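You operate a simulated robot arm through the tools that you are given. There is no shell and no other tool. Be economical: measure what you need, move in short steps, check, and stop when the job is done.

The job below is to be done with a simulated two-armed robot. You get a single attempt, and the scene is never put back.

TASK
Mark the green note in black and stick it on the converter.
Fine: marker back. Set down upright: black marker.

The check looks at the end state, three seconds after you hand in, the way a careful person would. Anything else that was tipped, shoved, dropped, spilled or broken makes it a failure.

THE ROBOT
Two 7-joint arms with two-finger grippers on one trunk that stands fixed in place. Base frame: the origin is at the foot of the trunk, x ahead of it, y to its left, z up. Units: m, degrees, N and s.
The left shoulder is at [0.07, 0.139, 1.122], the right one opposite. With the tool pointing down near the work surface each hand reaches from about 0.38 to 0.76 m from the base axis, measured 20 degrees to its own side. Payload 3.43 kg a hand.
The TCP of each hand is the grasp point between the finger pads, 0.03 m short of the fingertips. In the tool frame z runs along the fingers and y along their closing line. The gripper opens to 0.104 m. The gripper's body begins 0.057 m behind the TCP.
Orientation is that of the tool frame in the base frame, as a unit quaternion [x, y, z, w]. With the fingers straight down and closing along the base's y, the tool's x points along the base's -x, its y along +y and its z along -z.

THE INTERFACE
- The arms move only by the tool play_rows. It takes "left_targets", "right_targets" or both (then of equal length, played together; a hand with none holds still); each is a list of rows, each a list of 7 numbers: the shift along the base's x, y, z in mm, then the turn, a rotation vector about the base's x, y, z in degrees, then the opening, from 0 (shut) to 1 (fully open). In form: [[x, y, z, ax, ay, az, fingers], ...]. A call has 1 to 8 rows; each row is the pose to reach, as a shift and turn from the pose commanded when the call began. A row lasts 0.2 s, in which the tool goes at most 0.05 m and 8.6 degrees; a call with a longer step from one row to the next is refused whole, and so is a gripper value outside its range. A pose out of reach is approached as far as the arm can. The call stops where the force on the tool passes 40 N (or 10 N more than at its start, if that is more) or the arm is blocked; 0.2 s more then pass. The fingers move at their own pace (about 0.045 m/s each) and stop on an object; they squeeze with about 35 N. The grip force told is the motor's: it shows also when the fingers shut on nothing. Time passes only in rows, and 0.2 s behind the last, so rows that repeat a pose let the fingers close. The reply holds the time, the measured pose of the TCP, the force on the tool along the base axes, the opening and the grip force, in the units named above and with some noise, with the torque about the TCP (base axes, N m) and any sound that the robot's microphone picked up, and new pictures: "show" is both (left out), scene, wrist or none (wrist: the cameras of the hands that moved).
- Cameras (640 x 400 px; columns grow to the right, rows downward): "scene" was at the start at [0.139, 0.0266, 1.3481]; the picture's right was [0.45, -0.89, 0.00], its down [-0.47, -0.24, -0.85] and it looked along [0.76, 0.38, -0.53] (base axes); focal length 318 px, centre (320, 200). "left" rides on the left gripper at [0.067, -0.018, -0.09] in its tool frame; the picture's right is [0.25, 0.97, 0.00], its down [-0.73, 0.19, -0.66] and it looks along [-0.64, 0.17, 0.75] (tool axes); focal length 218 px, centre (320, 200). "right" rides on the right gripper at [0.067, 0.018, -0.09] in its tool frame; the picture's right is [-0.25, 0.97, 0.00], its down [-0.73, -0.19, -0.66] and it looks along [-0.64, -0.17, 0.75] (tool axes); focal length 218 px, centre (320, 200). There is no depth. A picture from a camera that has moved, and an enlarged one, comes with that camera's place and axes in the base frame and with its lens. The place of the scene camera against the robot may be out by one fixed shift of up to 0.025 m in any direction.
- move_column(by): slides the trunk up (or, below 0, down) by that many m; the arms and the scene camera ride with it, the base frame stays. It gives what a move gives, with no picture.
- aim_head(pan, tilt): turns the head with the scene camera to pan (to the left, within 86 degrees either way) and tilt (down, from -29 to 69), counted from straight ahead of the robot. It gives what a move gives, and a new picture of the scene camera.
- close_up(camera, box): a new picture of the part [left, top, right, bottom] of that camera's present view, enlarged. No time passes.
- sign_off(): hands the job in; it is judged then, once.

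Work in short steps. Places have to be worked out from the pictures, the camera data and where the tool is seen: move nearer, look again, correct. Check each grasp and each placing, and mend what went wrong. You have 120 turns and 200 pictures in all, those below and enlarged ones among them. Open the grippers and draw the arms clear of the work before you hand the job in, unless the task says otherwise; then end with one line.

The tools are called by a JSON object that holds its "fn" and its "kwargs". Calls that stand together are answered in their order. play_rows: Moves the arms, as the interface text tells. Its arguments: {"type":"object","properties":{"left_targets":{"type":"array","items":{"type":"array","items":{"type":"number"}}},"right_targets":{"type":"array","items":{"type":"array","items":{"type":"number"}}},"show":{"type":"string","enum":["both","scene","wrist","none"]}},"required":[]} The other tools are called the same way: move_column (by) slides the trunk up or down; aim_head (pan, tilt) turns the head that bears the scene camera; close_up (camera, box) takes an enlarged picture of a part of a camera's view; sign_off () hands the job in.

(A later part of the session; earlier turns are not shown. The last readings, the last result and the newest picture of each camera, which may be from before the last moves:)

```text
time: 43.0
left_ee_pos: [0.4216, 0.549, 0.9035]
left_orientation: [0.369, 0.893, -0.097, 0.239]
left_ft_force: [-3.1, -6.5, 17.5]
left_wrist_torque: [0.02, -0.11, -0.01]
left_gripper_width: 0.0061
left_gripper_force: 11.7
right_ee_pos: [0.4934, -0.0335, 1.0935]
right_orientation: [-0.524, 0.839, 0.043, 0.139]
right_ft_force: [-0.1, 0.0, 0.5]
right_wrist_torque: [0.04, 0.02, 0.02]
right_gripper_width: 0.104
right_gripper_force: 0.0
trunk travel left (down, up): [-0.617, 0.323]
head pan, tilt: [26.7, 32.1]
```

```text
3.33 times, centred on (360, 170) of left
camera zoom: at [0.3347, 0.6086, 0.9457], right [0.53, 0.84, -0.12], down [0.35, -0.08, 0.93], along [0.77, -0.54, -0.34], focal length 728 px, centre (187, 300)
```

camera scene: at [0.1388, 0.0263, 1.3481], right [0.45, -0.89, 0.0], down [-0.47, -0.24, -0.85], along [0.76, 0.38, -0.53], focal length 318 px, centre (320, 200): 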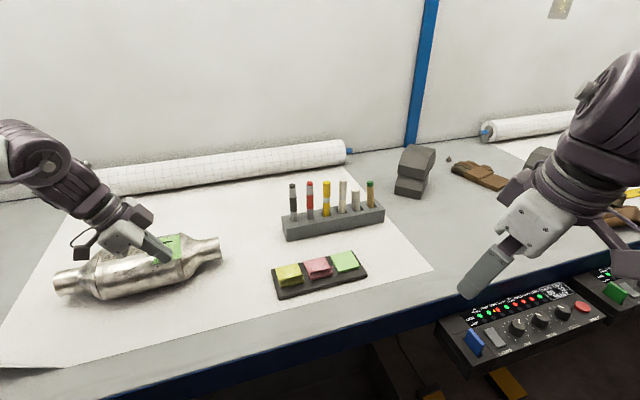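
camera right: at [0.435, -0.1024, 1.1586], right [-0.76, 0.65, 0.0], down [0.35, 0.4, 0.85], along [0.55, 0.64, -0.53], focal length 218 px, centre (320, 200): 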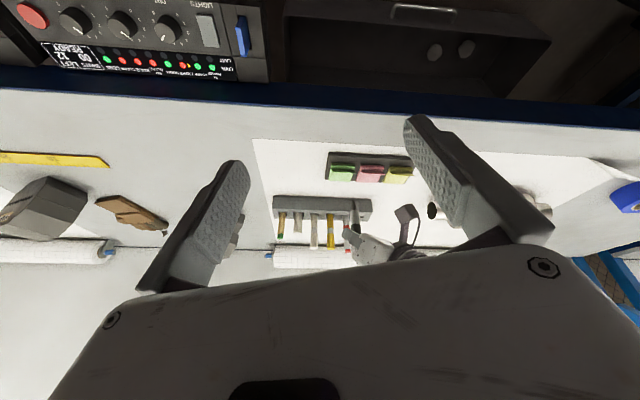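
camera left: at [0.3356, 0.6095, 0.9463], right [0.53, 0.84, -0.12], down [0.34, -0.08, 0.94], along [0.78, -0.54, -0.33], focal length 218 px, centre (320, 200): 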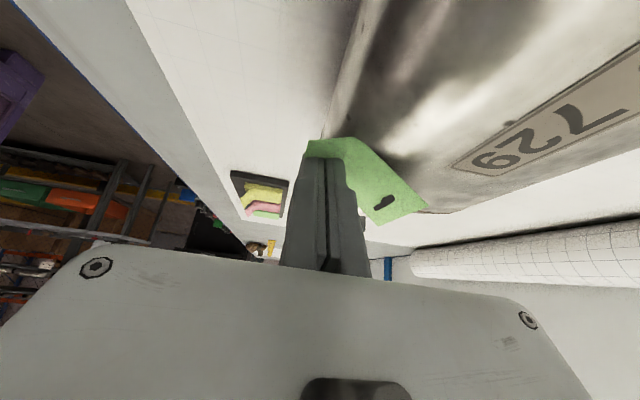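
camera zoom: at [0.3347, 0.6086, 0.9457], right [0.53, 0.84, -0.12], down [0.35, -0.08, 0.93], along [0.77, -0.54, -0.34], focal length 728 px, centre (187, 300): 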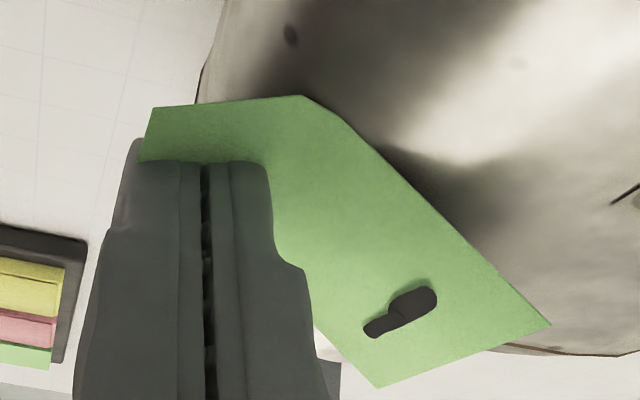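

The contact holds on the far, adhesive half. I ease off 2 mm more and open slightly, staying in place to see whether the note stays stuck.

{"fn": "play_rows", "kwargs": {"left_targets": [[-1, -1, 2, 0, 0, 0, 0], [-1, -1, 2, 0, 0, 0, 0.06], [-1, -1, 2, 0, 0, 0, 0.13], [-1, -1, 2, 0, 0, 0, 0.13]], "show": "none"}}

{"fn": "close_up", "kwargs": {"camera": "scene", "box": [110, 200, 200, 270]}}

{"fn": "close_up", "kwargs": {"camera": "left", "box": [270, 110, 450, 230]}}

```text
time: 44.0
left_ee_pos: [0.4191, 0.5499, 0.9037]
left_orientation: [0.369, 0.893, -0.098, 0.239]
left_ft_force: [-2.0, -5.7, 6.9]
left_wrist_torque: [-0.07, -0.01, -0.04]
left_gripper_width: 0.009
left_gripper_force: 0.0
right_ee_pos: [0.4942, -0.0315, 1.0938]
right_orientation: [-0.525, 0.838, 0.043, 0.138]
right_ft_force: [-0.5, 0.5, -0.2]
right_wrist_torque: [-0.01, -0.01, 0.0]
right_gripper_width: 0.1039
right_gripper_force: 0.1
trunk travel left (down, up): [-0.617, 0.323]
head pan, tilt: [26.7, 32.1]
```

```text
5.71 times, centred on (155, 235) of scene
camera zoom: at [0.1375, 0.0246, 1.3482], right [0.45, -0.89, 0.0], down [-0.47, -0.24, -0.85], along [0.76, 0.38, -0.53], focal length 1817 px, centre (1263, 0)
```

zoom: 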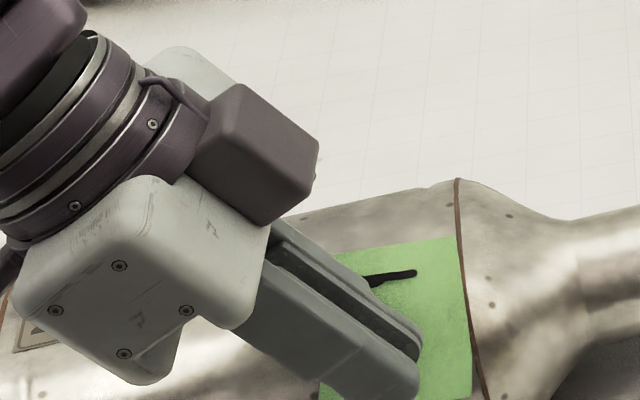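

```text
3.33 times, centred on (360, 170) of left
camera zoom: at [0.3337, 0.6086, 0.947], right [0.53, 0.84, -0.13], down [0.35, -0.08, 0.93], along [0.77, -0.54, -0.34], focal length 728 px, centre (187, 300)
```

zoom: 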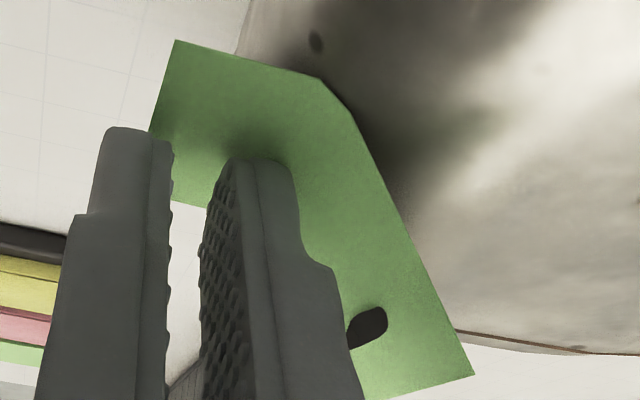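

The note has left the grip and lies on the converter. I slide the fingers out sideways along the converter's axis, so neither finger catches the flap.

{"fn": "play_rows", "kwargs": {"left_targets": [[-3, 3, 2, 0, 0, 0, 0.13], [-8, 7, 3, 0, 0, 0, 0.13], [-14, 13, 4, 0, 0, 0, 0.13]], "show": "none"}}

{"fn": "close_up", "kwargs": {"camera": "scene", "box": [110, 200, 200, 270]}}

{"fn": "close_up", "kwargs": {"camera": "left", "box": [270, 110, 450, 230]}}

```text
time: 44.8
left_ee_pos: [0.4063, 0.5626, 0.9052]
left_orientation: [0.369, 0.892, -0.098, 0.24]
left_ft_force: [0.5, -3.3, 3.1]
left_wrist_torque: [-0.01, -0.07, -0.04]
left_gripper_width: 0.0117
left_gripper_force: 0.2
right_ee_pos: [0.4945, -0.0313, 1.093]
right_orientation: [-0.525, 0.839, 0.044, 0.139]
right_ft_force: [0.0, 0.8, -0.2]
right_wrist_torque: [-0.02, -0.04, -0.01]
right_gripper_width: 0.1041
right_gripper_force: 0.0
trunk travel left (down, up): [-0.617, 0.323]
head pan, tilt: [26.7, 32.1]
```

```text
5.71 times, centred on (155, 235) of scene
camera zoom: at [0.1386, 0.0257, 1.3481], right [0.45, -0.89, 0.0], down [-0.47, -0.24, -0.85], along [0.76, 0.38, -0.53], focal length 1817 px, centre (1263, 0)
```

zoom: 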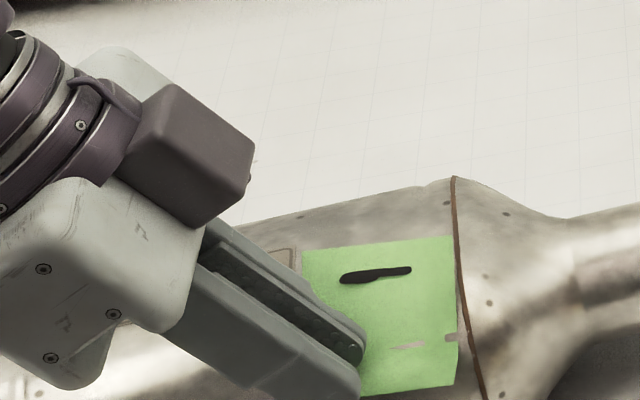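

```text
3.33 times, centred on (360, 170) of left
camera zoom: at [0.3211, 0.6226, 0.9502], right [0.53, 0.84, -0.13], down [0.35, -0.08, 0.93], along [0.77, -0.54, -0.34], focal length 728 px, centre (187, 300)
```

zoom: 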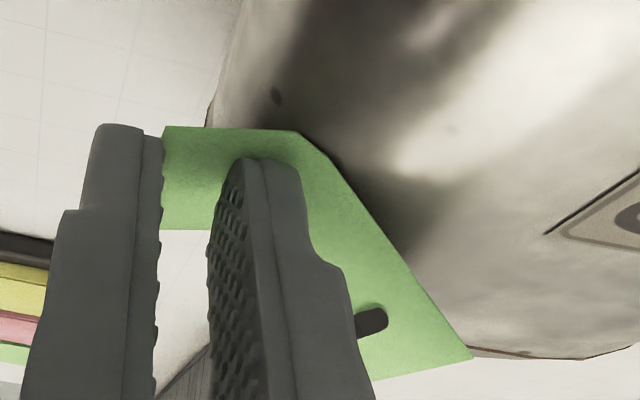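

The note stays put while the fingers slide off. I continue along the axis, then lift away.

{"fn": "play_rows", "kwargs": {"left_targets": [[-7, 6, 1, 0, 0, 0, 0.13], [-16, 14, 2, 0, 0, 0, 0.13], [-26, 24, 3, 0, 0, 0, 0.13], [-32, 29, 6, 0, 0, 0, 0.13]], "show": "wrist"}}

{"fn": "close_up", "kwargs": {"camera": "scene", "box": [90, 190, 210, 280]}}

```text
time: 45.8
left_ee_pos: [0.373, 0.5916, 0.9123]
left_orientation: [0.369, 0.893, -0.099, 0.24]
left_ft_force: [-0.3, 0.6, 1.5]
left_wrist_torque: [-0.02, 0.03, 0.02]
left_gripper_width: 0.014
left_gripper_force: 0.0
right_ee_pos: [0.4952, -0.0303, 1.093]
right_orientation: [-0.525, 0.839, 0.043, 0.138]
right_ft_force: [-0.3, 0.8, -0.6]
right_wrist_torque: [0.0, 0.02, -0.02]
right_gripper_width: 0.1043
right_gripper_force: 0.0
trunk travel left (down, up): [-0.617, 0.323]
head pan, tilt: [26.7, 32.1]
camera left: at [0.2888, 0.6523, 0.956], right [0.53, 0.84, -0.13], down [0.35, -0.08, 0.93], along [0.77, -0.54, -0.34], focal length 218 px, centre (320, 200)
```

left: 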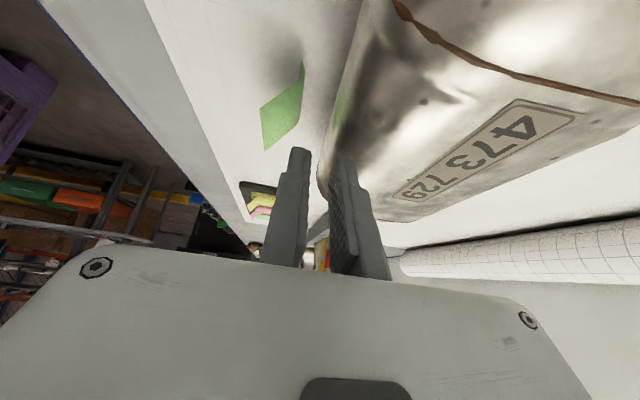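

```text
4.44 times, centred on (150, 235) of scene
camera zoom: at [0.1388, 0.0267, 1.348], right [0.45, -0.89, 0.0], down [-0.47, -0.24, -0.85], along [0.76, 0.38, -0.53], focal length 1414 px, centre (1076, 44)
```

zoom: 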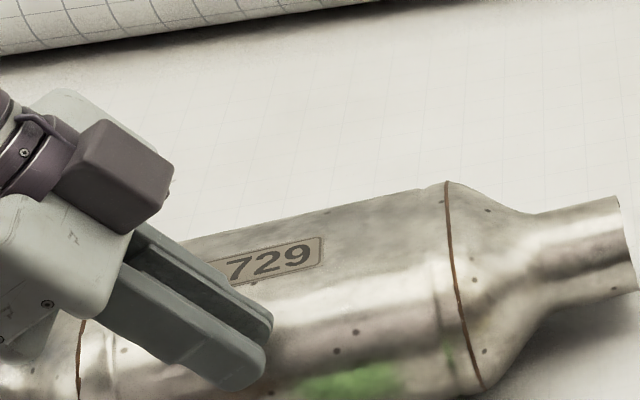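

The note didn't stick; it slid off onto the table. I lift the hand clear and look at where and how it lies.

{"fn": "play_rows", "kwargs": {"left_targets": [[-10, -5, 30, 0, 0, 0, 0.3], [-20, -10, 70, 0, 0, 0, 0.4], [-30, -10, 110, 0, 0, 0, 0.4]], "show": "both"}}

{"fn": "close_up", "kwargs": {"camera": "scene", "box": [120, 220, 260, 330]}}

```text
time: 46.6
left_ee_pos: [0.3436, 0.5821, 1.0235]
left_orientation: [0.37, 0.893, -0.098, 0.238]
left_ft_force: [0.1, 0.8, 1.2]
left_wrist_torque: [0.03, 0.02, 0.0]
left_gripper_width: 0.0417
left_gripper_force: 0.1
right_ee_pos: [0.4956, -0.0313, 1.0931]
right_orientation: [-0.524, 0.839, 0.043, 0.138]
right_ft_force: [-0.7, -0.2, 0.1]
right_wrist_torque: [0.02, 0.0, -0.01]
right_gripper_width: 0.1038
right_gripper_force: 0.0
trunk travel left (down, up): [-0.617, 0.323]
head pan, tilt: [26.7, 32.1]
camera scene: at [0.1385, 0.0256, 1.3481], right [0.45, -0.89, 0.0], down [-0.47, -0.24, -0.85], along [0.76, 0.38, -0.53], focal length 318 px, centre (320, 200)
camera left: at [0.2597, 0.6413, 1.0676], right [0.53, 0.84, -0.13], down [0.35, -0.08, 0.93], along [0.77, -0.54, -0.34], focal length 218 px, centre (320, 200)
```

scene: 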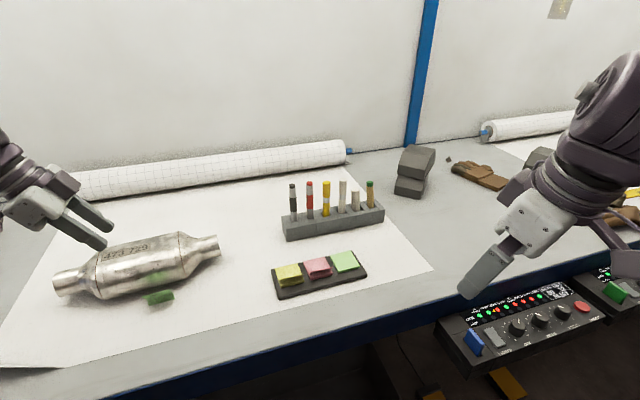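
left: 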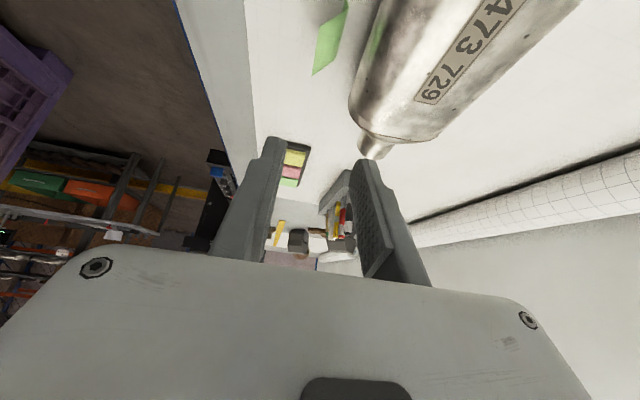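

```text
3.64 times, centred on (190, 275) of scene
camera zoom: at [0.1385, 0.0256, 1.3481], right [0.45, -0.89, 0.0], down [-0.47, -0.24, -0.85], along [0.76, 0.38, -0.53], focal length 1156 px, centre (793, -73)
```

zoom: 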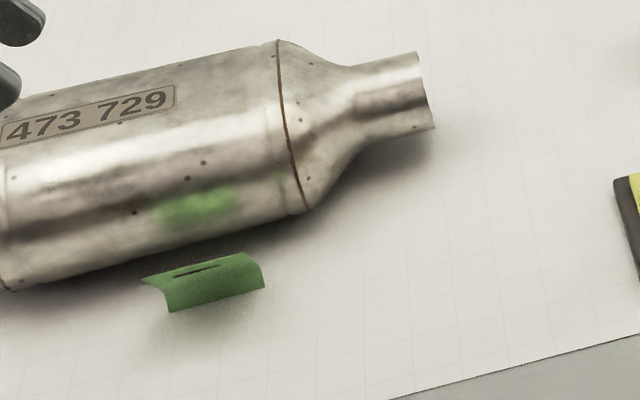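

The note lies on the table at about (0.40,0.56), beside the converter; the green on the metal is only its reflection. I reposition the left camera for a proper look at it.

{"fn": "play_rows", "kwargs": {"left_targets": [[-10, 10, -20, 0, 0, 0, 0.4], [-20, 20, -50, 0, 0, 0, 0.4], [-20, 20, -60, 0, 0, 0, 0.4]], "show": "wrist"}}

{"fn": "close_up", "kwargs": {"camera": "left", "box": [270, 20, 430, 120]}}

{"fn": "close_up", "kwargs": {"camera": "scene", "box": [140, 270, 190, 310]}}

```text
time: 47.4
left_ee_pos: [0.3254, 0.602, 0.9623]
left_orientation: [0.369, 0.892, -0.099, 0.24]
left_ft_force: [-0.1, 0.7, -0.4]
left_wrist_torque: [-0.02, 0.01, 0.01]
left_gripper_width: 0.0417
left_gripper_force: 0.0
right_ee_pos: [0.4963, -0.0301, 1.0922]
right_orientation: [-0.524, 0.84, 0.044, 0.137]
right_ft_force: [0.3, 1.2, 0.5]
right_wrist_torque: [-0.02, 0.01, -0.01]
right_gripper_width: 0.104
right_gripper_force: 0.1
trunk travel left (down, up): [-0.617, 0.323]
head pan, tilt: [26.7, 32.1]
camera left: at [0.2401, 0.6619, 1.0063], right [0.53, 0.84, -0.13], down [0.35, -0.08, 0.93], along [0.77, -0.54, -0.34], focal length 218 px, centre (320, 200)
```

left: 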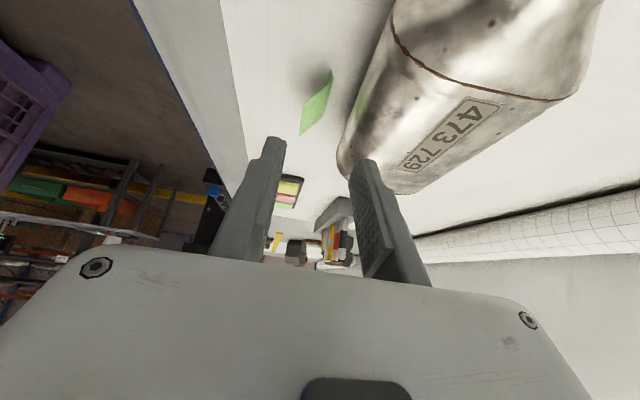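

```text
4.00 times, centred on (350, 70) of left
camera zoom: at [0.2401, 0.6619, 1.0063], right [0.53, 0.84, -0.13], down [0.35, -0.08, 0.93], along [0.77, -0.54, -0.34], focal length 873 px, centre (200, 720)
```

zoom: 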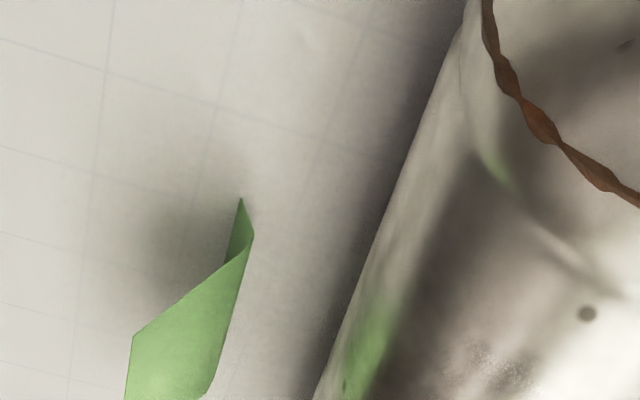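

```text
10.00 times, centred on (165, 290) of scene
camera zoom: at [0.1394, 0.0264, 1.348], right [0.45, -0.89, 0.0], down [-0.47, -0.24, -0.85], along [0.76, 0.38, -0.53], focal length 3180 px, centre (1870, -700)
```

zoom: 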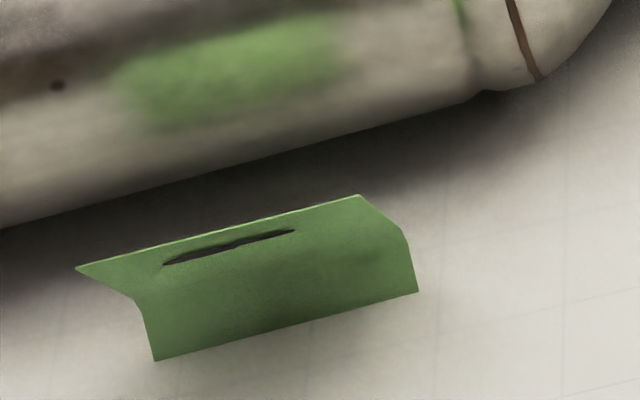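

I can't yet tell how the note is standing. I straighten the tool to vertical so the left camera looks more steeply down on it.

{"fn": "play_rows", "kwargs": {"left_targets": [[-6, -2, 5, 5.3, 5.3, 0, 0.4], [-12, -4, 5, 10.6, 10.6, 0, 0.4], [-18, -6, 0, 15.9, 15.9, 0, 0.4], [-25, -7, -5, 21.2, 21.2, 0, 0.4]], "show": "wrist"}}

{"fn": "close_up", "kwargs": {"camera": "left", "box": [260, 100, 420, 220]}}

```text
time: 48.4
left_ee_pos: [0.2987, 0.5944, 0.9575]
left_orientation: [0.383, 0.924, 0.001, -0.002]
left_ft_force: [1.2, 0.2, 0.5]
left_wrist_torque: [-0.01, 0.02, 0.0]
left_gripper_width: 0.0416
left_gripper_force: 0.2
right_ee_pos: [0.4972, -0.0311, 1.0932]
right_orientation: [-0.525, 0.839, 0.044, 0.137]
right_ft_force: [-0.2, 0.0, -1.3]
right_wrist_torque: [-0.01, 0.02, 0.0]
right_gripper_width: 0.1038
right_gripper_force: 0.0
trunk travel left (down, up): [-0.617, 0.323]
head pan, tilt: [26.7, 32.1]
camera left: at [0.24, 0.629, 1.0466], right [0.5, 0.86, 0.0], down [0.65, -0.38, 0.65], along [0.57, -0.33, -0.76], focal length 218 px, centre (320, 200)
```

left: 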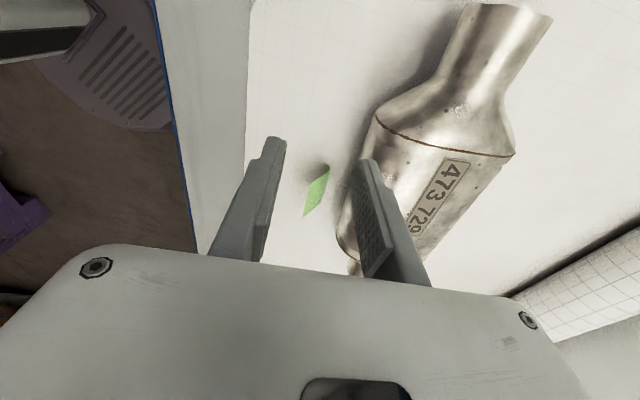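

```text
3.33 times, centred on (340, 160) of left
camera zoom: at [0.24, 0.629, 1.0466], right [0.5, 0.86, 0.0], down [0.65, -0.38, 0.65], along [0.57, -0.33, -0.76], focal length 728 px, centre (253, 333)
```

zoom: 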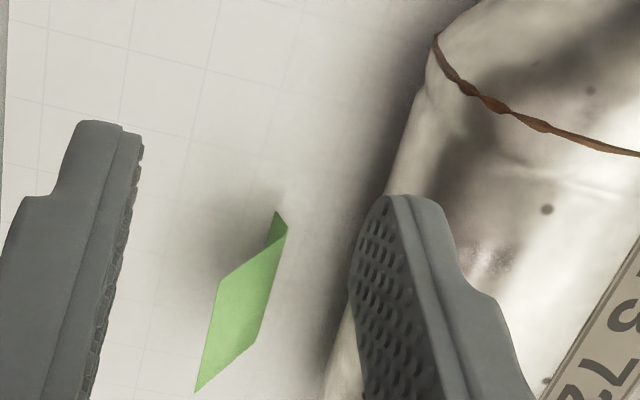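

The note seems to be standing on its flap edge with the marked side facing the robot. I check whether it is still moving.

{"fn": "close_up", "kwargs": {"camera": "scene", "box": [140, 270, 190, 310]}}

{"fn": "play_rows", "kwargs": {"left_targets": [[0, 0, 20, 0, 0, 0, 0.4], [0, 0, 40, 0, 0, 0, 0.4], [0, 0, 40, 0, 0, 0, 0.4], [0, 0, 40, 0, 0, 0, 0.4]], "show": "wrist"}}

{"fn": "close_up", "kwargs": {"camera": "scene", "box": [140, 270, 190, 310]}}

```text
10.00 times, centred on (165, 290) of scene
camera zoom: at [0.1399, 0.0258, 1.348], right [0.45, -0.89, 0.0], down [-0.48, -0.24, -0.85], along [0.76, 0.38, -0.53], focal length 3180 px, centre (1870, -700)
```

zoom: 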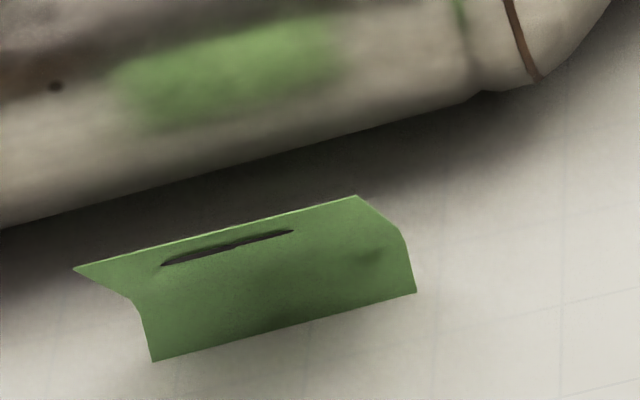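

```text
time: 49.4
left_ee_pos: [0.2991, 0.5952, 0.9985]
left_orientation: [0.381, 0.924, 0.0, 0.0]
left_ft_force: [0.2, 0.1, -0.8]
left_wrist_torque: [0.01, -0.01, 0.01]
left_gripper_width: 0.0418
left_gripper_force: 0.1
right_ee_pos: [0.4951, -0.0307, 1.0927]
right_orientation: [-0.525, 0.839, 0.044, 0.138]
right_ft_force: [0.7, 0.3, 0.1]
right_wrist_torque: [0.02, 0.01, -0.02]
right_gripper_width: 0.104
right_gripper_force: 0.1
trunk travel left (down, up): [-0.617, 0.323]
head pan, tilt: [26.7, 32.1]
camera left: at [0.2392, 0.6296, 1.0869], right [0.5, 0.86, 0.0], down [0.65, -0.38, 0.66], along [0.57, -0.33, -0.75], focal length 218 px, centre (320, 200)
```

left: 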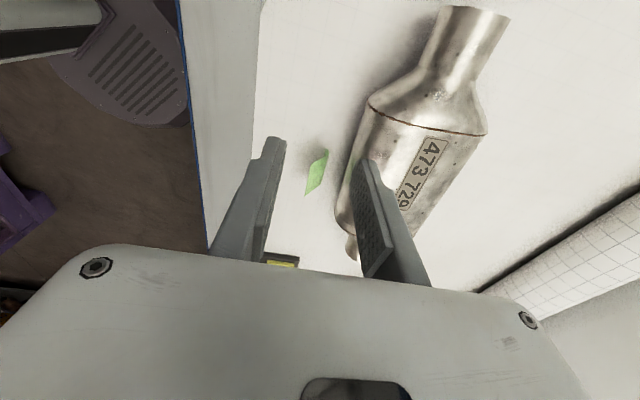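

```text
10.00 times, centred on (165, 290) of scene
camera zoom: at [0.1391, 0.0263, 1.3481], right [0.45, -0.89, 0.0], down [-0.47, -0.24, -0.85], along [0.76, 0.38, -0.53], focal length 3180 px, centre (1870, -700)
```

zoom: 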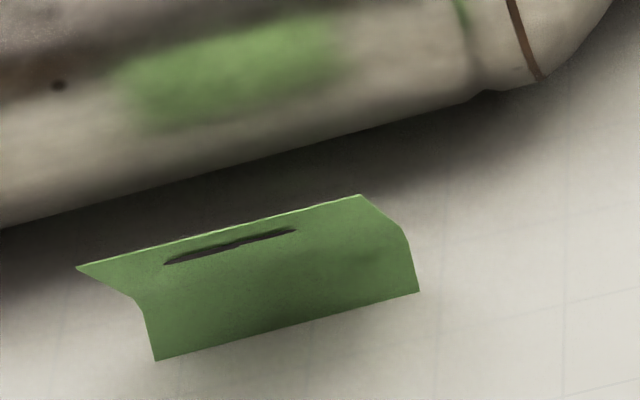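

The note is stable, standing on its curled edge and leaning toward the robot. If I push its top edge toward the converter it should fall over marked side up, with the flap up and toward me again. I close the fingers and go in front of it.

{"fn": "play_rows", "kwargs": {"left_targets": [[15, -25, 0, 0, 0, 0, 0], [30, -50, -10, 0, 0, 0, 0], [45, -75, -30, 0, 0, 0, 0], [58, -98, -60, 0, 0, 0, 0], [58, -98, -100, 0, 0, 0, 0], [58, -98, -138, 0, 0, 0, 0], [58, -98, -138, 0, 0, 0, 0]], "show": "both"}}

{"fn": "close_up", "kwargs": {"camera": "left", "box": [260, 60, 420, 200]}}

```text
time: 51.0
left_ee_pos: [0.3573, 0.4967, 0.8595]
left_orientation: [0.382, 0.924, 0.001, 0.0]
left_ft_force: [0.2, 0.9, 0.3]
left_wrist_torque: [0.01, -0.01, -0.01]
left_gripper_width: 0.0
left_gripper_force: 34.7
right_ee_pos: [0.4935, -0.0309, 1.0938]
right_orientation: [-0.525, 0.839, 0.043, 0.138]
right_ft_force: [-0.6, -0.7, -0.4]
right_wrist_torque: [0.01, 0.01, 0.02]
right_gripper_width: 0.104
right_gripper_force: 0.0
trunk travel left (down, up): [-0.617, 0.323]
head pan, tilt: [26.7, 32.1]
camera scene: at [0.1387, 0.0259, 1.3481], right [0.45, -0.89, 0.0], down [-0.47, -0.24, -0.85], along [0.76, 0.38, -0.53], focal length 318 px, centre (320, 200)
camera left: at [0.2962, 0.5312, 0.9486], right [0.5, 0.86, 0.0], down [0.65, -0.38, 0.66], along [0.57, -0.33, -0.75], focal length 218 px, centre (320, 200)
```

scene: 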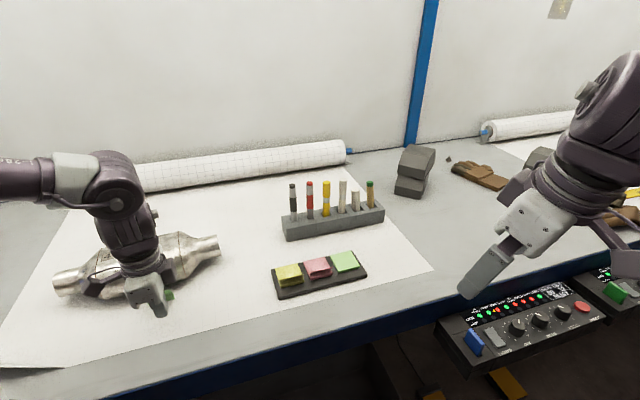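
left: 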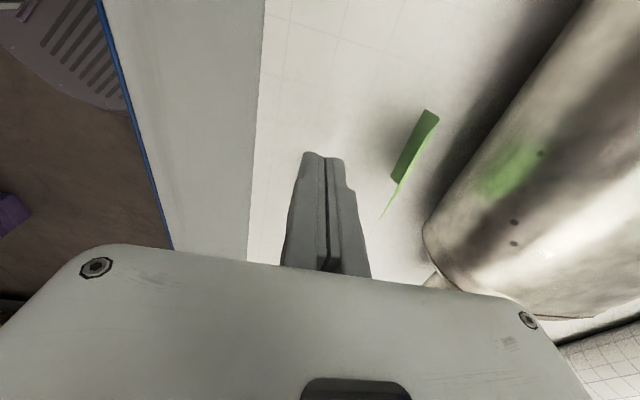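

```text
2.86 times, centred on (340, 130) of left
camera zoom: at [0.2962, 0.5312, 0.9486], right [0.5, 0.86, 0.0], down [0.65, -0.38, 0.66], along [0.57, -0.33, -0.75], focal length 624 px, centre (263, 400)
```

zoom: 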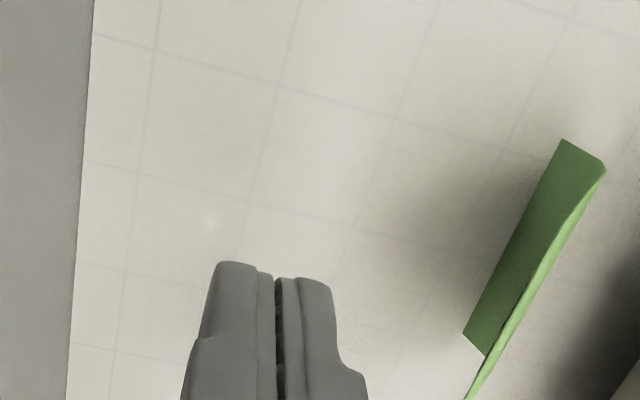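

This view shows the flap lying on the table with the flat part leaning over it toward me. I push the flat's upper edge over toward the converter.

{"fn": "play_rows", "kwargs": {"left_targets": [[8, 9, 0, 0, 0, 0, 0], [16, 18, 0, 0, 0, 0, 0], [24, 26, 0, 0, 0, 0, 0], [30, 33, 0, 0, 0, 0, 0], [36, 40, 0, 0, 0, 0, 0], [42, 46, 0, 0, 0, 0, 0]], "show": "wrist"}}

{"fn": "close_up", "kwargs": {"camera": "scene", "box": [110, 240, 210, 320]}}

```text
time: 52.4
left_ee_pos: [0.4004, 0.5431, 0.8599]
left_orientation: [0.383, 0.924, 0.0, 0.0]
left_ft_force: [-0.5, -0.6, 0.3]
left_wrist_torque: [0.01, 0.01, 0.02]
left_gripper_width: 0.0
left_gripper_force: 35.2
right_ee_pos: [0.4961, -0.0305, 1.0934]
right_orientation: [-0.524, 0.84, 0.043, 0.137]
right_ft_force: [0.6, 0.3, -0.1]
right_wrist_torque: [0.02, 0.0, 0.05]
right_gripper_width: 0.1038
right_gripper_force: 0.0
trunk travel left (down, up): [-0.617, 0.323]
head pan, tilt: [26.7, 32.1]
camera left: at [0.3399, 0.5779, 0.9486], right [0.51, 0.86, 0.0], down [0.65, -0.38, 0.66], along [0.57, -0.33, -0.75], focal length 218 px, centre (320, 200)
```

left: 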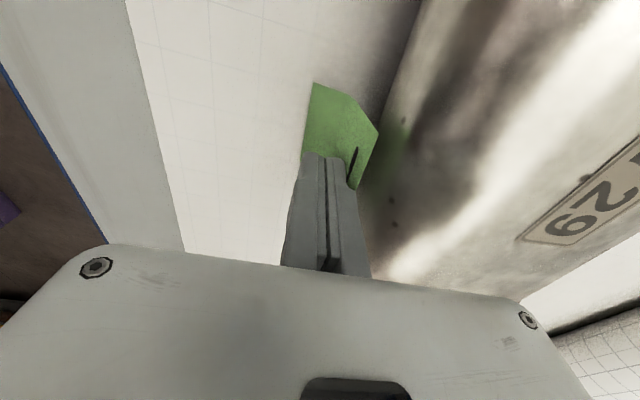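

```text
5.00 times, centred on (160, 280) of scene
camera zoom: at [0.1395, 0.0266, 1.348], right [0.45, -0.89, 0.0], down [-0.48, -0.24, -0.85], along [0.76, 0.38, -0.53], focal length 1590 px, centre (1120, -200)
```

zoom: 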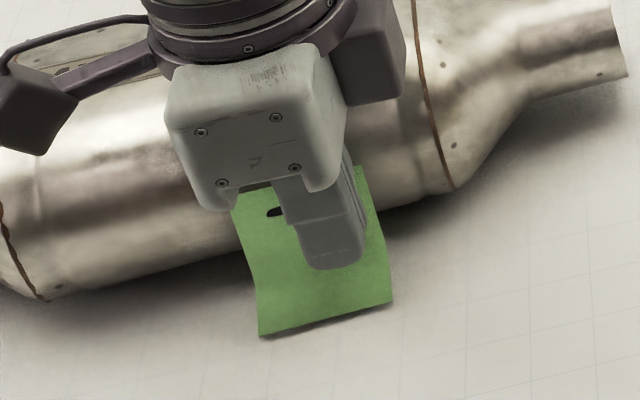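

The note has tipped over: the flap is on the table toward me and the flat part leans on the converter, marked side facing me. I withdraw up and back to look.

{"fn": "play_rows", "kwargs": {"left_targets": [[-8, -9, 10, 0, 0, 0, 0], [-20, -22, 30, 0, 0, 0, 0], [-35, -38, 50, 0, 0, 0, 0], [-43, -47, 60, 0, 0, 0, 0], [-43, -47, 60, 0, 0, 0, 0]], "show": "wrist"}}

{"fn": "close_up", "kwargs": {"camera": "scene", "box": [110, 240, 210, 320]}}

{"fn": "close_up", "kwargs": {"camera": "left", "box": [340, 80, 480, 220]}}

```text
time: 53.6
left_ee_pos: [0.3565, 0.4958, 0.92]
left_orientation: [0.381, 0.924, 0.0, -0.001]
left_ft_force: [-0.1, 0.7, -0.1]
left_wrist_torque: [0.02, -0.01, 0.0]
left_gripper_width: 0.0001
left_gripper_force: 35.1
right_ee_pos: [0.4957, -0.0296, 1.0924]
right_orientation: [-0.525, 0.839, 0.043, 0.138]
right_ft_force: [-0.2, 0.1, -0.5]
right_wrist_torque: [0.0, 0.01, -0.01]
right_gripper_width: 0.1036
right_gripper_force: 0.1
trunk travel left (down, up): [-0.617, 0.323]
head pan, tilt: [26.7, 32.1]
camera left: at [0.297, 0.5311, 1.0088], right [0.5, 0.86, 0.0], down [0.65, -0.38, 0.66], along [0.57, -0.33, -0.75], focal length 218 px, centre (320, 200)
```

left: 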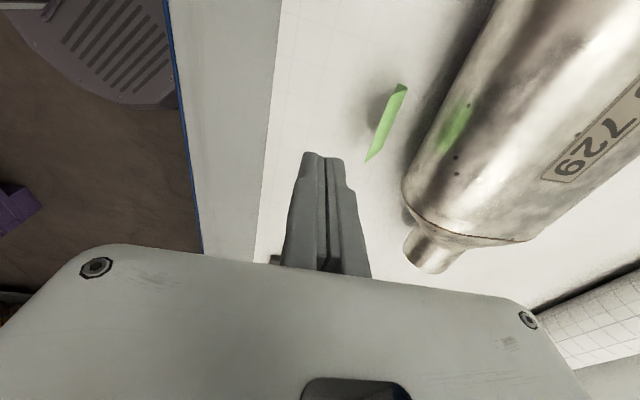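

```text
5.00 times, centred on (160, 280) of scene
camera zoom: at [0.1394, 0.0268, 1.348], right [0.45, -0.89, 0.0], down [-0.47, -0.24, -0.85], along [0.76, 0.38, -0.53], focal length 1590 px, centre (1120, -200)
```

zoom: 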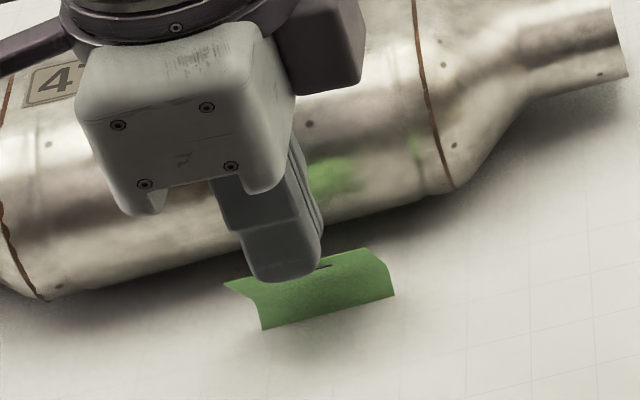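

```text
2.86 times, centred on (410, 150) of left
camera zoom: at [0.297, 0.5311, 1.0088], right [0.5, 0.86, 0.0], down [0.65, -0.38, 0.66], along [0.57, -0.33, -0.75], focal length 624 px, centre (63, 343)
```

zoom: 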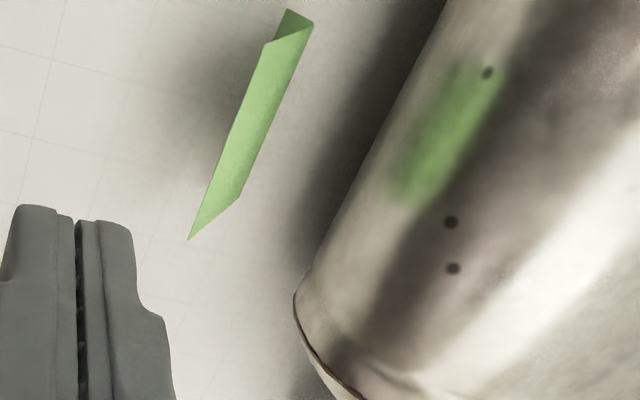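

The note springs back to that pose, and pressing sideways could roll the converter. My plan is to pinch the leaning flat part, carry it to open table, push it over and press it down so the flap stands up, then re-grip by the flap. First I lean the hand 32° to match the sheet.

{"fn": "play_rows", "kwargs": {"left_targets": [[-3, -2, 5, 5.65, -5.65, 0, 0.34], [-6, -4, 8, 11.3, -11.3, 0, 0.34], [-8, -4, 5, 16.95, -16.95, 0, 0.34], [-8, -4, 0, 22.6, -22.6, 0, 0.34], [-8, -4, 0, 22.6, -22.6, 0, 0.34]], "show": "wrist"}}

{"fn": "close_up", "kwargs": {"camera": "left", "box": [280, 40, 440, 200]}}

```text
time: 54.8
left_ee_pos: [0.3482, 0.4915, 0.9192]
left_orientation: [0.367, 0.888, 0.255, 0.105]
left_ft_force: [-0.2, 0.4, -0.9]
left_wrist_torque: [0.0, 0.01, -0.02]
left_gripper_width: 0.0356
left_gripper_force: 0.0
right_ee_pos: [0.4951, -0.03, 1.0934]
right_orientation: [-0.525, 0.839, 0.043, 0.137]
right_ft_force: [0.0, -0.1, -0.7]
right_wrist_torque: [-0.03, 0.01, -0.03]
right_gripper_width: 0.1036
right_gripper_force: 0.1
trunk travel left (down, up): [-0.617, 0.323]
head pan, tilt: [26.7, 32.1]
camera left: at [0.2566, 0.4948, 0.9856], right [0.4, 0.76, 0.51], down [0.38, -0.65, 0.66], along [0.83, -0.07, -0.55], focal length 218 px, centre (320, 200)
```

left: 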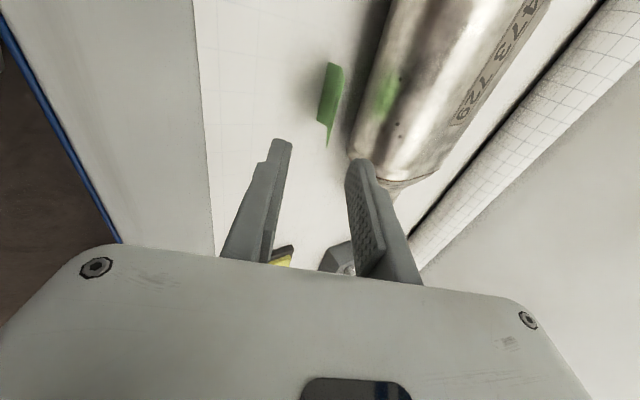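

```text
2.50 times, centred on (360, 120) of left
camera zoom: at [0.2566, 0.4948, 0.9856], right [0.4, 0.76, 0.51], down [0.38, -0.65, 0.66], along [0.83, -0.07, -0.55], focal length 546 px, centre (220, 400)
```

zoom: 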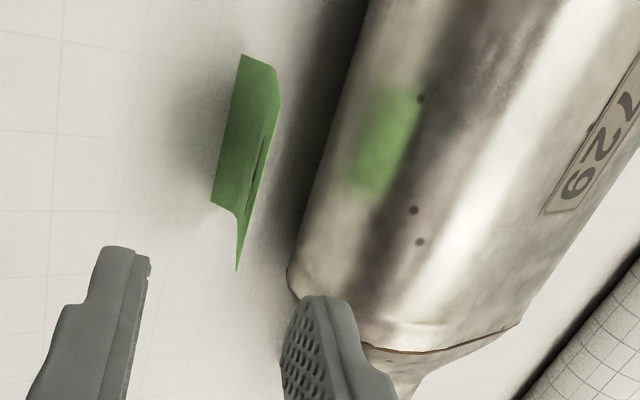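

This orientation is reachable and looks right into the note's V. I line up and advance along the finger direction, stopping short to check.

{"fn": "play_rows", "kwargs": {"left_targets": [[2, 9, 0, 0, 0, 0, 0.34], [9, 16, -14, 0, 0, 0, 0.34], [17, 24, -35, 0, 0, 0, 0.34], [17, 24, -35, 0, 0, 0, 0.34]], "show": "wrist"}}

{"fn": "close_up", "kwargs": {"camera": "scene", "box": [110, 240, 210, 320]}}

```text
time: 55.8
left_ee_pos: [0.365, 0.5162, 0.8854]
left_orientation: [0.367, 0.889, 0.255, 0.105]
left_ft_force: [-0.2, -0.6, 0.1]
left_wrist_torque: [0.04, 0.01, 0.03]
left_gripper_width: 0.0355
left_gripper_force: 0.1
right_ee_pos: [0.4956, -0.0304, 1.0931]
right_orientation: [-0.525, 0.839, 0.043, 0.139]
right_ft_force: [0.0, 0.0, 0.6]
right_wrist_torque: [0.03, 0.01, -0.04]
right_gripper_width: 0.104
right_gripper_force: 0.2
trunk travel left (down, up): [-0.617, 0.323]
head pan, tilt: [26.7, 32.1]
camera left: at [0.2733, 0.5185, 0.9507], right [0.4, 0.76, 0.51], down [0.38, -0.65, 0.66], along [0.83, -0.07, -0.55], focal length 218 px, centre (320, 200)
```

left: 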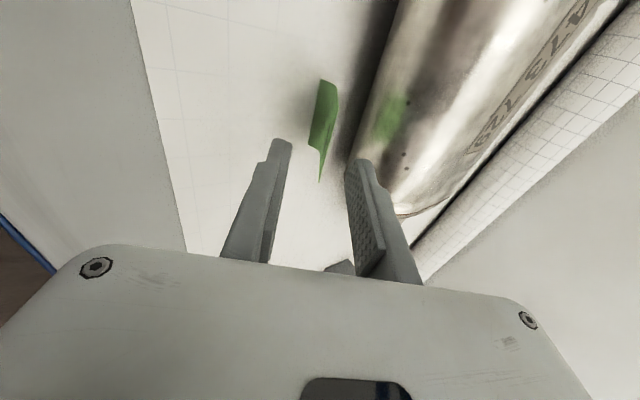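

```text
5.00 times, centred on (160, 280) of scene
camera zoom: at [0.1386, 0.026, 1.3481], right [0.45, -0.89, 0.0], down [-0.47, -0.24, -0.85], along [0.76, 0.38, -0.53], focal length 1590 px, centre (1120, -200)
```

zoom: 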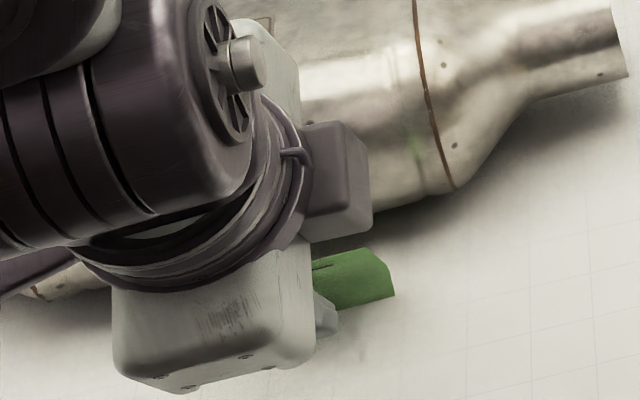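

The sheet is centred between the fingers. I advance the last 40 mm and close.

{"fn": "play_rows", "kwargs": {"left_targets": [[6, 6, -13, 0, 0, 0, 0.34], [11, 11, -25, 0, 0, 0, 0.34], [15, 15, -35, 0, 0, 0, 0.34], [15, 15, -35, 0, 0, 0, 0.34], [15, 15, -35, 0, 0, 0, 0.15], [15, 15, -35, 0, 0, 0, 0], [15, 15, -35, 0, 0, 0, 0], [15, 15, -35, 0, 0, 0, 0]], "show": "wrist"}}

{"fn": "close_up", "kwargs": {"camera": "left", "box": [260, 90, 420, 220]}}

```text
time: 57.6
left_ee_pos: [0.381, 0.5286, 0.8497]
left_orientation: [0.367, 0.888, 0.255, 0.105]
left_ft_force: [-0.2, 0.2, -0.4]
left_wrist_torque: [0.03, 0.01, -0.02]
left_gripper_width: 0.006
left_gripper_force: 11.8
right_ee_pos: [0.4961, -0.0301, 1.0928]
right_orientation: [-0.525, 0.839, 0.043, 0.137]
right_ft_force: [-0.4, -0.2, 0.9]
right_wrist_torque: [0.0, -0.02, -0.03]
right_gripper_width: 0.1039
right_gripper_force: 0.2
trunk travel left (down, up): [-0.617, 0.323]
head pan, tilt: [26.7, 32.1]
camera left: at [0.2891, 0.5337, 0.9151], right [0.4, 0.76, 0.51], down [0.38, -0.65, 0.66], along [0.83, -0.07, -0.55], focal length 218 px, centre (320, 200)
```

left: 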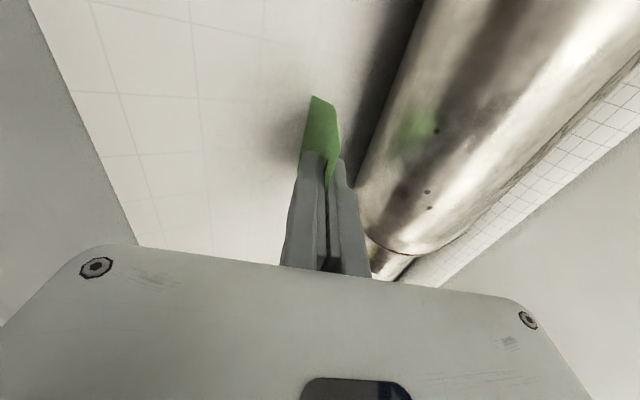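

```text
3.08 times, centred on (340, 155) of left
camera zoom: at [0.2891, 0.5337, 0.9151], right [0.4, 0.76, 0.51], down [0.38, -0.65, 0.66], along [0.83, -0.07, -0.55], focal length 672 px, centre (258, 338)
```

zoom: 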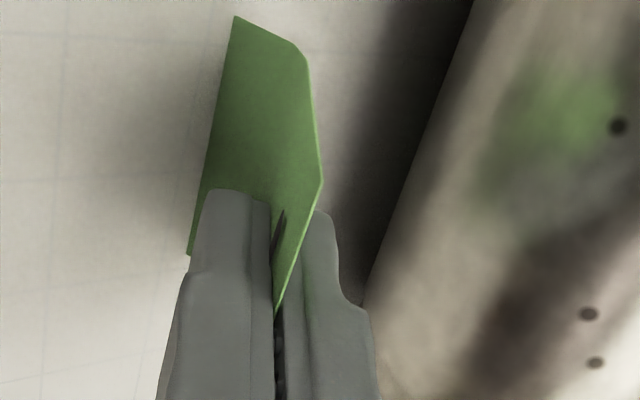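

The sheet is pinched cleanly. I lift it slightly, carry it about 8 cm toward me onto open table, and check.

{"fn": "play_rows", "kwargs": {"left_targets": [[0, 0, 15, 0, 0, 0, 0], [-10, -11, 25, 0, 0, 0, 0], [-28, -30, 25, 0, 0, 0, 0], [-45, -49, 25, 0, 0, 0, 0], [-56, -61, 25, 0, 0, 0, 0], [-56, -61, 12, 0, 0, 0, 0], [-56, -61, 3, 0, 0, 0, 0], [-56, -61, 3, 0, 0, 0, 0]], "show": "both"}}

{"fn": "close_up", "kwargs": {"camera": "left", "box": [260, 90, 420, 220]}}

```text
time: 59.4
left_ee_pos: [0.3244, 0.4687, 0.8525]
left_orientation: [0.367, 0.888, 0.255, 0.105]
left_ft_force: [0.8, -1.1, -0.8]
left_wrist_torque: [-0.03, -0.01, -0.06]
left_gripper_width: 0.0062
left_gripper_force: 11.9
left hand out of reach, approached as far as the arm can: row 5
right_ee_pos: [0.496, -0.031, 1.0929]
right_orientation: [-0.524, 0.839, 0.043, 0.138]
right_ft_force: [-0.7, -1.0, 0.1]
right_wrist_torque: [0.01, 0.0, -0.03]
right_gripper_width: 0.1041
right_gripper_force: 0.1
trunk travel left (down, up): [-0.617, 0.323]
head pan, tilt: [26.7, 32.1]
camera scene: at [0.1391, 0.0257, 1.3481], right [0.45, -0.89, 0.0], down [-0.47, -0.24, -0.85], along [0.76, 0.38, -0.53], focal length 318 px, centre (320, 200)
camera left: at [0.2325, 0.4729, 0.9183], right [0.4, 0.76, 0.51], down [0.38, -0.65, 0.66], along [0.83, -0.07, -0.55], focal length 218 px, centre (320, 200)
```

scene: 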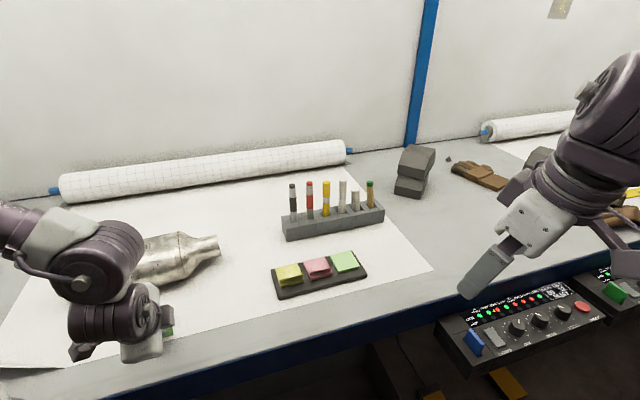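
left: 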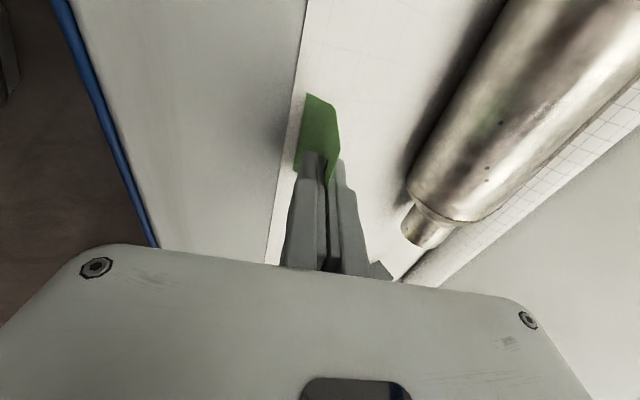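

```text
3.08 times, centred on (340, 155) of left
camera zoom: at [0.2325, 0.4729, 0.9183], right [0.4, 0.76, 0.51], down [0.38, -0.65, 0.66], along [0.83, -0.07, -0.55], focal length 672 px, centre (258, 338)
```

zoom: 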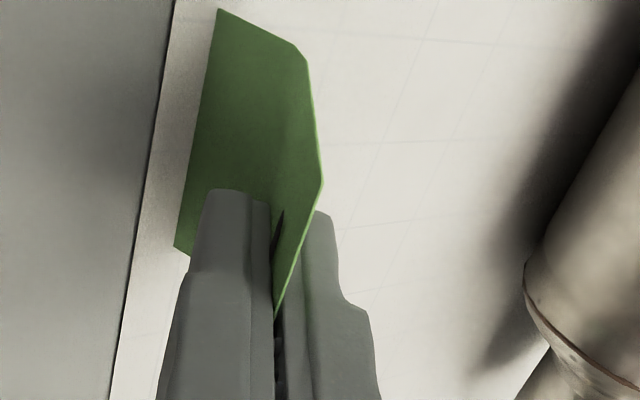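

The hand is free of obstacles here. I roll the sheet backward by 67°, so its flat part leans well past vertical toward the converter with the flap toward me, while slightly raised.

{"fn": "play_rows", "kwargs": {"left_targets": [[3, 3, 10, -5.92, 5.92, 0, 0], [7, 7, 20, -11.85, 11.85, 0, 0], [12, 12, 25, -17.8, 17.8, 0, 0], [17, 17, 25, -23.7, 23.7, 0, 0], [22, 22, 25, -29.6, 29.6, 0, 0], [27, 27, 25, -35.5, 35.5, 0, 0], [32, 32, 25, -41.5, 41.5, 0, 0], [37, 37, 25, -47.4, 47.4, 0, 0]], "show": "both"}}

```text
time: 61.2
left_ee_pos: [0.364, 0.5073, 0.8762]
left_orientation: [0.364, 0.881, -0.279, -0.117]
left_ft_force: [0.1, 1.1, 0.1]
left_wrist_torque: [-0.02, 0.0, 0.01]
left_gripper_width: 0.006
left_gripper_force: 12.5
right_ee_pos: [0.498, -0.0302, 1.0924]
right_orientation: [-0.524, 0.839, 0.044, 0.137]
right_ft_force: [0.1, -0.1, -0.5]
right_wrist_torque: [-0.01, 0.02, 0.03]
right_gripper_width: 0.1041
right_gripper_force: 0.0
trunk travel left (down, up): [-0.617, 0.323]
head pan, tilt: [26.7, 32.1]
camera scene: at [0.1415, 0.0265, 1.3478], right [0.45, -0.89, 0.0], down [-0.48, -0.24, -0.85], along [0.76, 0.38, -0.53], focal length 318 px, centre (320, 200)
camera left: at [0.3421, 0.5804, 0.9593], right [0.38, 0.74, -0.56], down [0.89, -0.14, 0.43], along [0.24, -0.66, -0.71], focal length 218 px, centre (320, 200)
```

scene: 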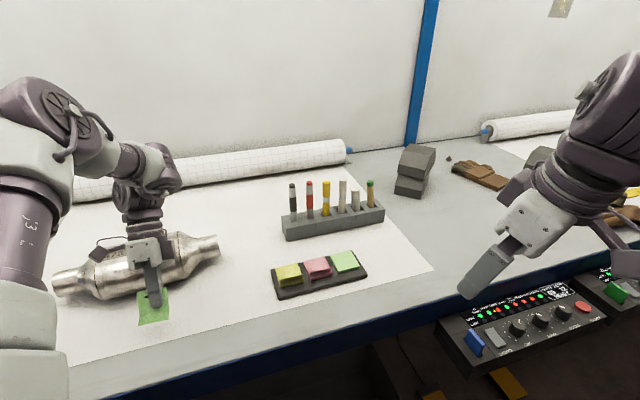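
left: 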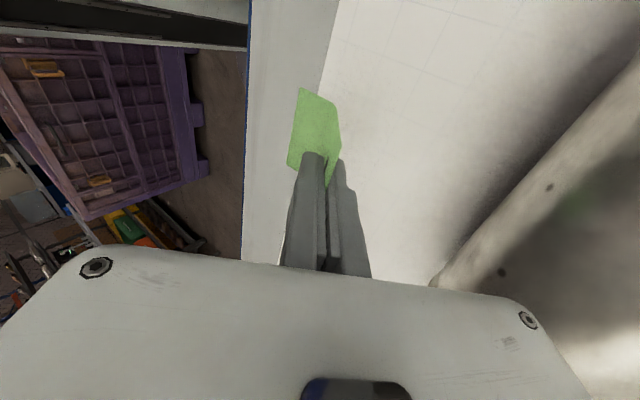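

It reached that pose. I shift 2.5 cm further from the converter for clearance, then lower until the fold is just above the table.

{"fn": "play_rows", "kwargs": {"left_targets": [[-9, -9, 0, 0, 0, 0, 0], [-17, -18, -5, 0, 0, 0, 0], [-17, -18, -15, 0, 0, 0, 0], [-17, -18, -24, 0, 0, 0, 0], [-17, -18, -30, 0, 0, 0, 0], [-17, -18, -33, 0, 0, 0, 0]], "show": "wrist"}}

{"fn": "close_up", "kwargs": {"camera": "scene", "box": [90, 230, 210, 340]}}

```text
time: 62.6
left_ee_pos: [0.3437, 0.4889, 0.8444]
left_orientation: [0.365, 0.881, -0.279, -0.115]
left_ft_force: [0.2, 0.0, 0.8]
left_wrist_torque: [-0.06, 0.07, -0.02]
left_gripper_width: 0.0062
left_gripper_force: 11.8
right_ee_pos: [0.4955, -0.0306, 1.0928]
right_orientation: [-0.525, 0.839, 0.043, 0.138]
right_ft_force: [0.5, 0.5, 0.1]
right_wrist_torque: [0.02, -0.03, 0.0]
right_gripper_width: 0.104
right_gripper_force: 0.1
trunk travel left (down, up): [-0.617, 0.323]
head pan, tilt: [26.7, 32.1]
camera left: at [0.3228, 0.5622, 0.9275], right [0.38, 0.74, -0.56], down [0.89, -0.14, 0.43], along [0.24, -0.66, -0.71], focal length 218 px, centre (320, 200)
```

left: 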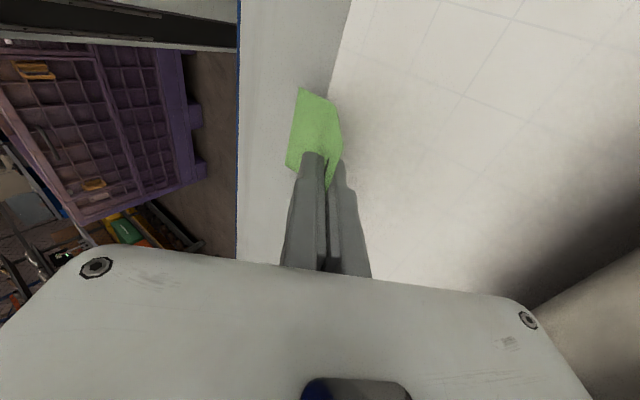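

```text
3.64 times, centred on (150, 285) of scene
camera zoom: at [0.1389, 0.0263, 1.3481], right [0.45, -0.89, 0.0], down [-0.47, -0.24, -0.85], along [0.76, 0.38, -0.53], focal length 1156 px, centre (938, -109)
```

zoom: 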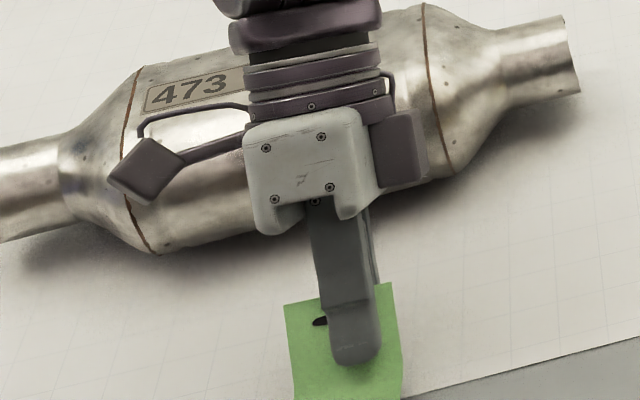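

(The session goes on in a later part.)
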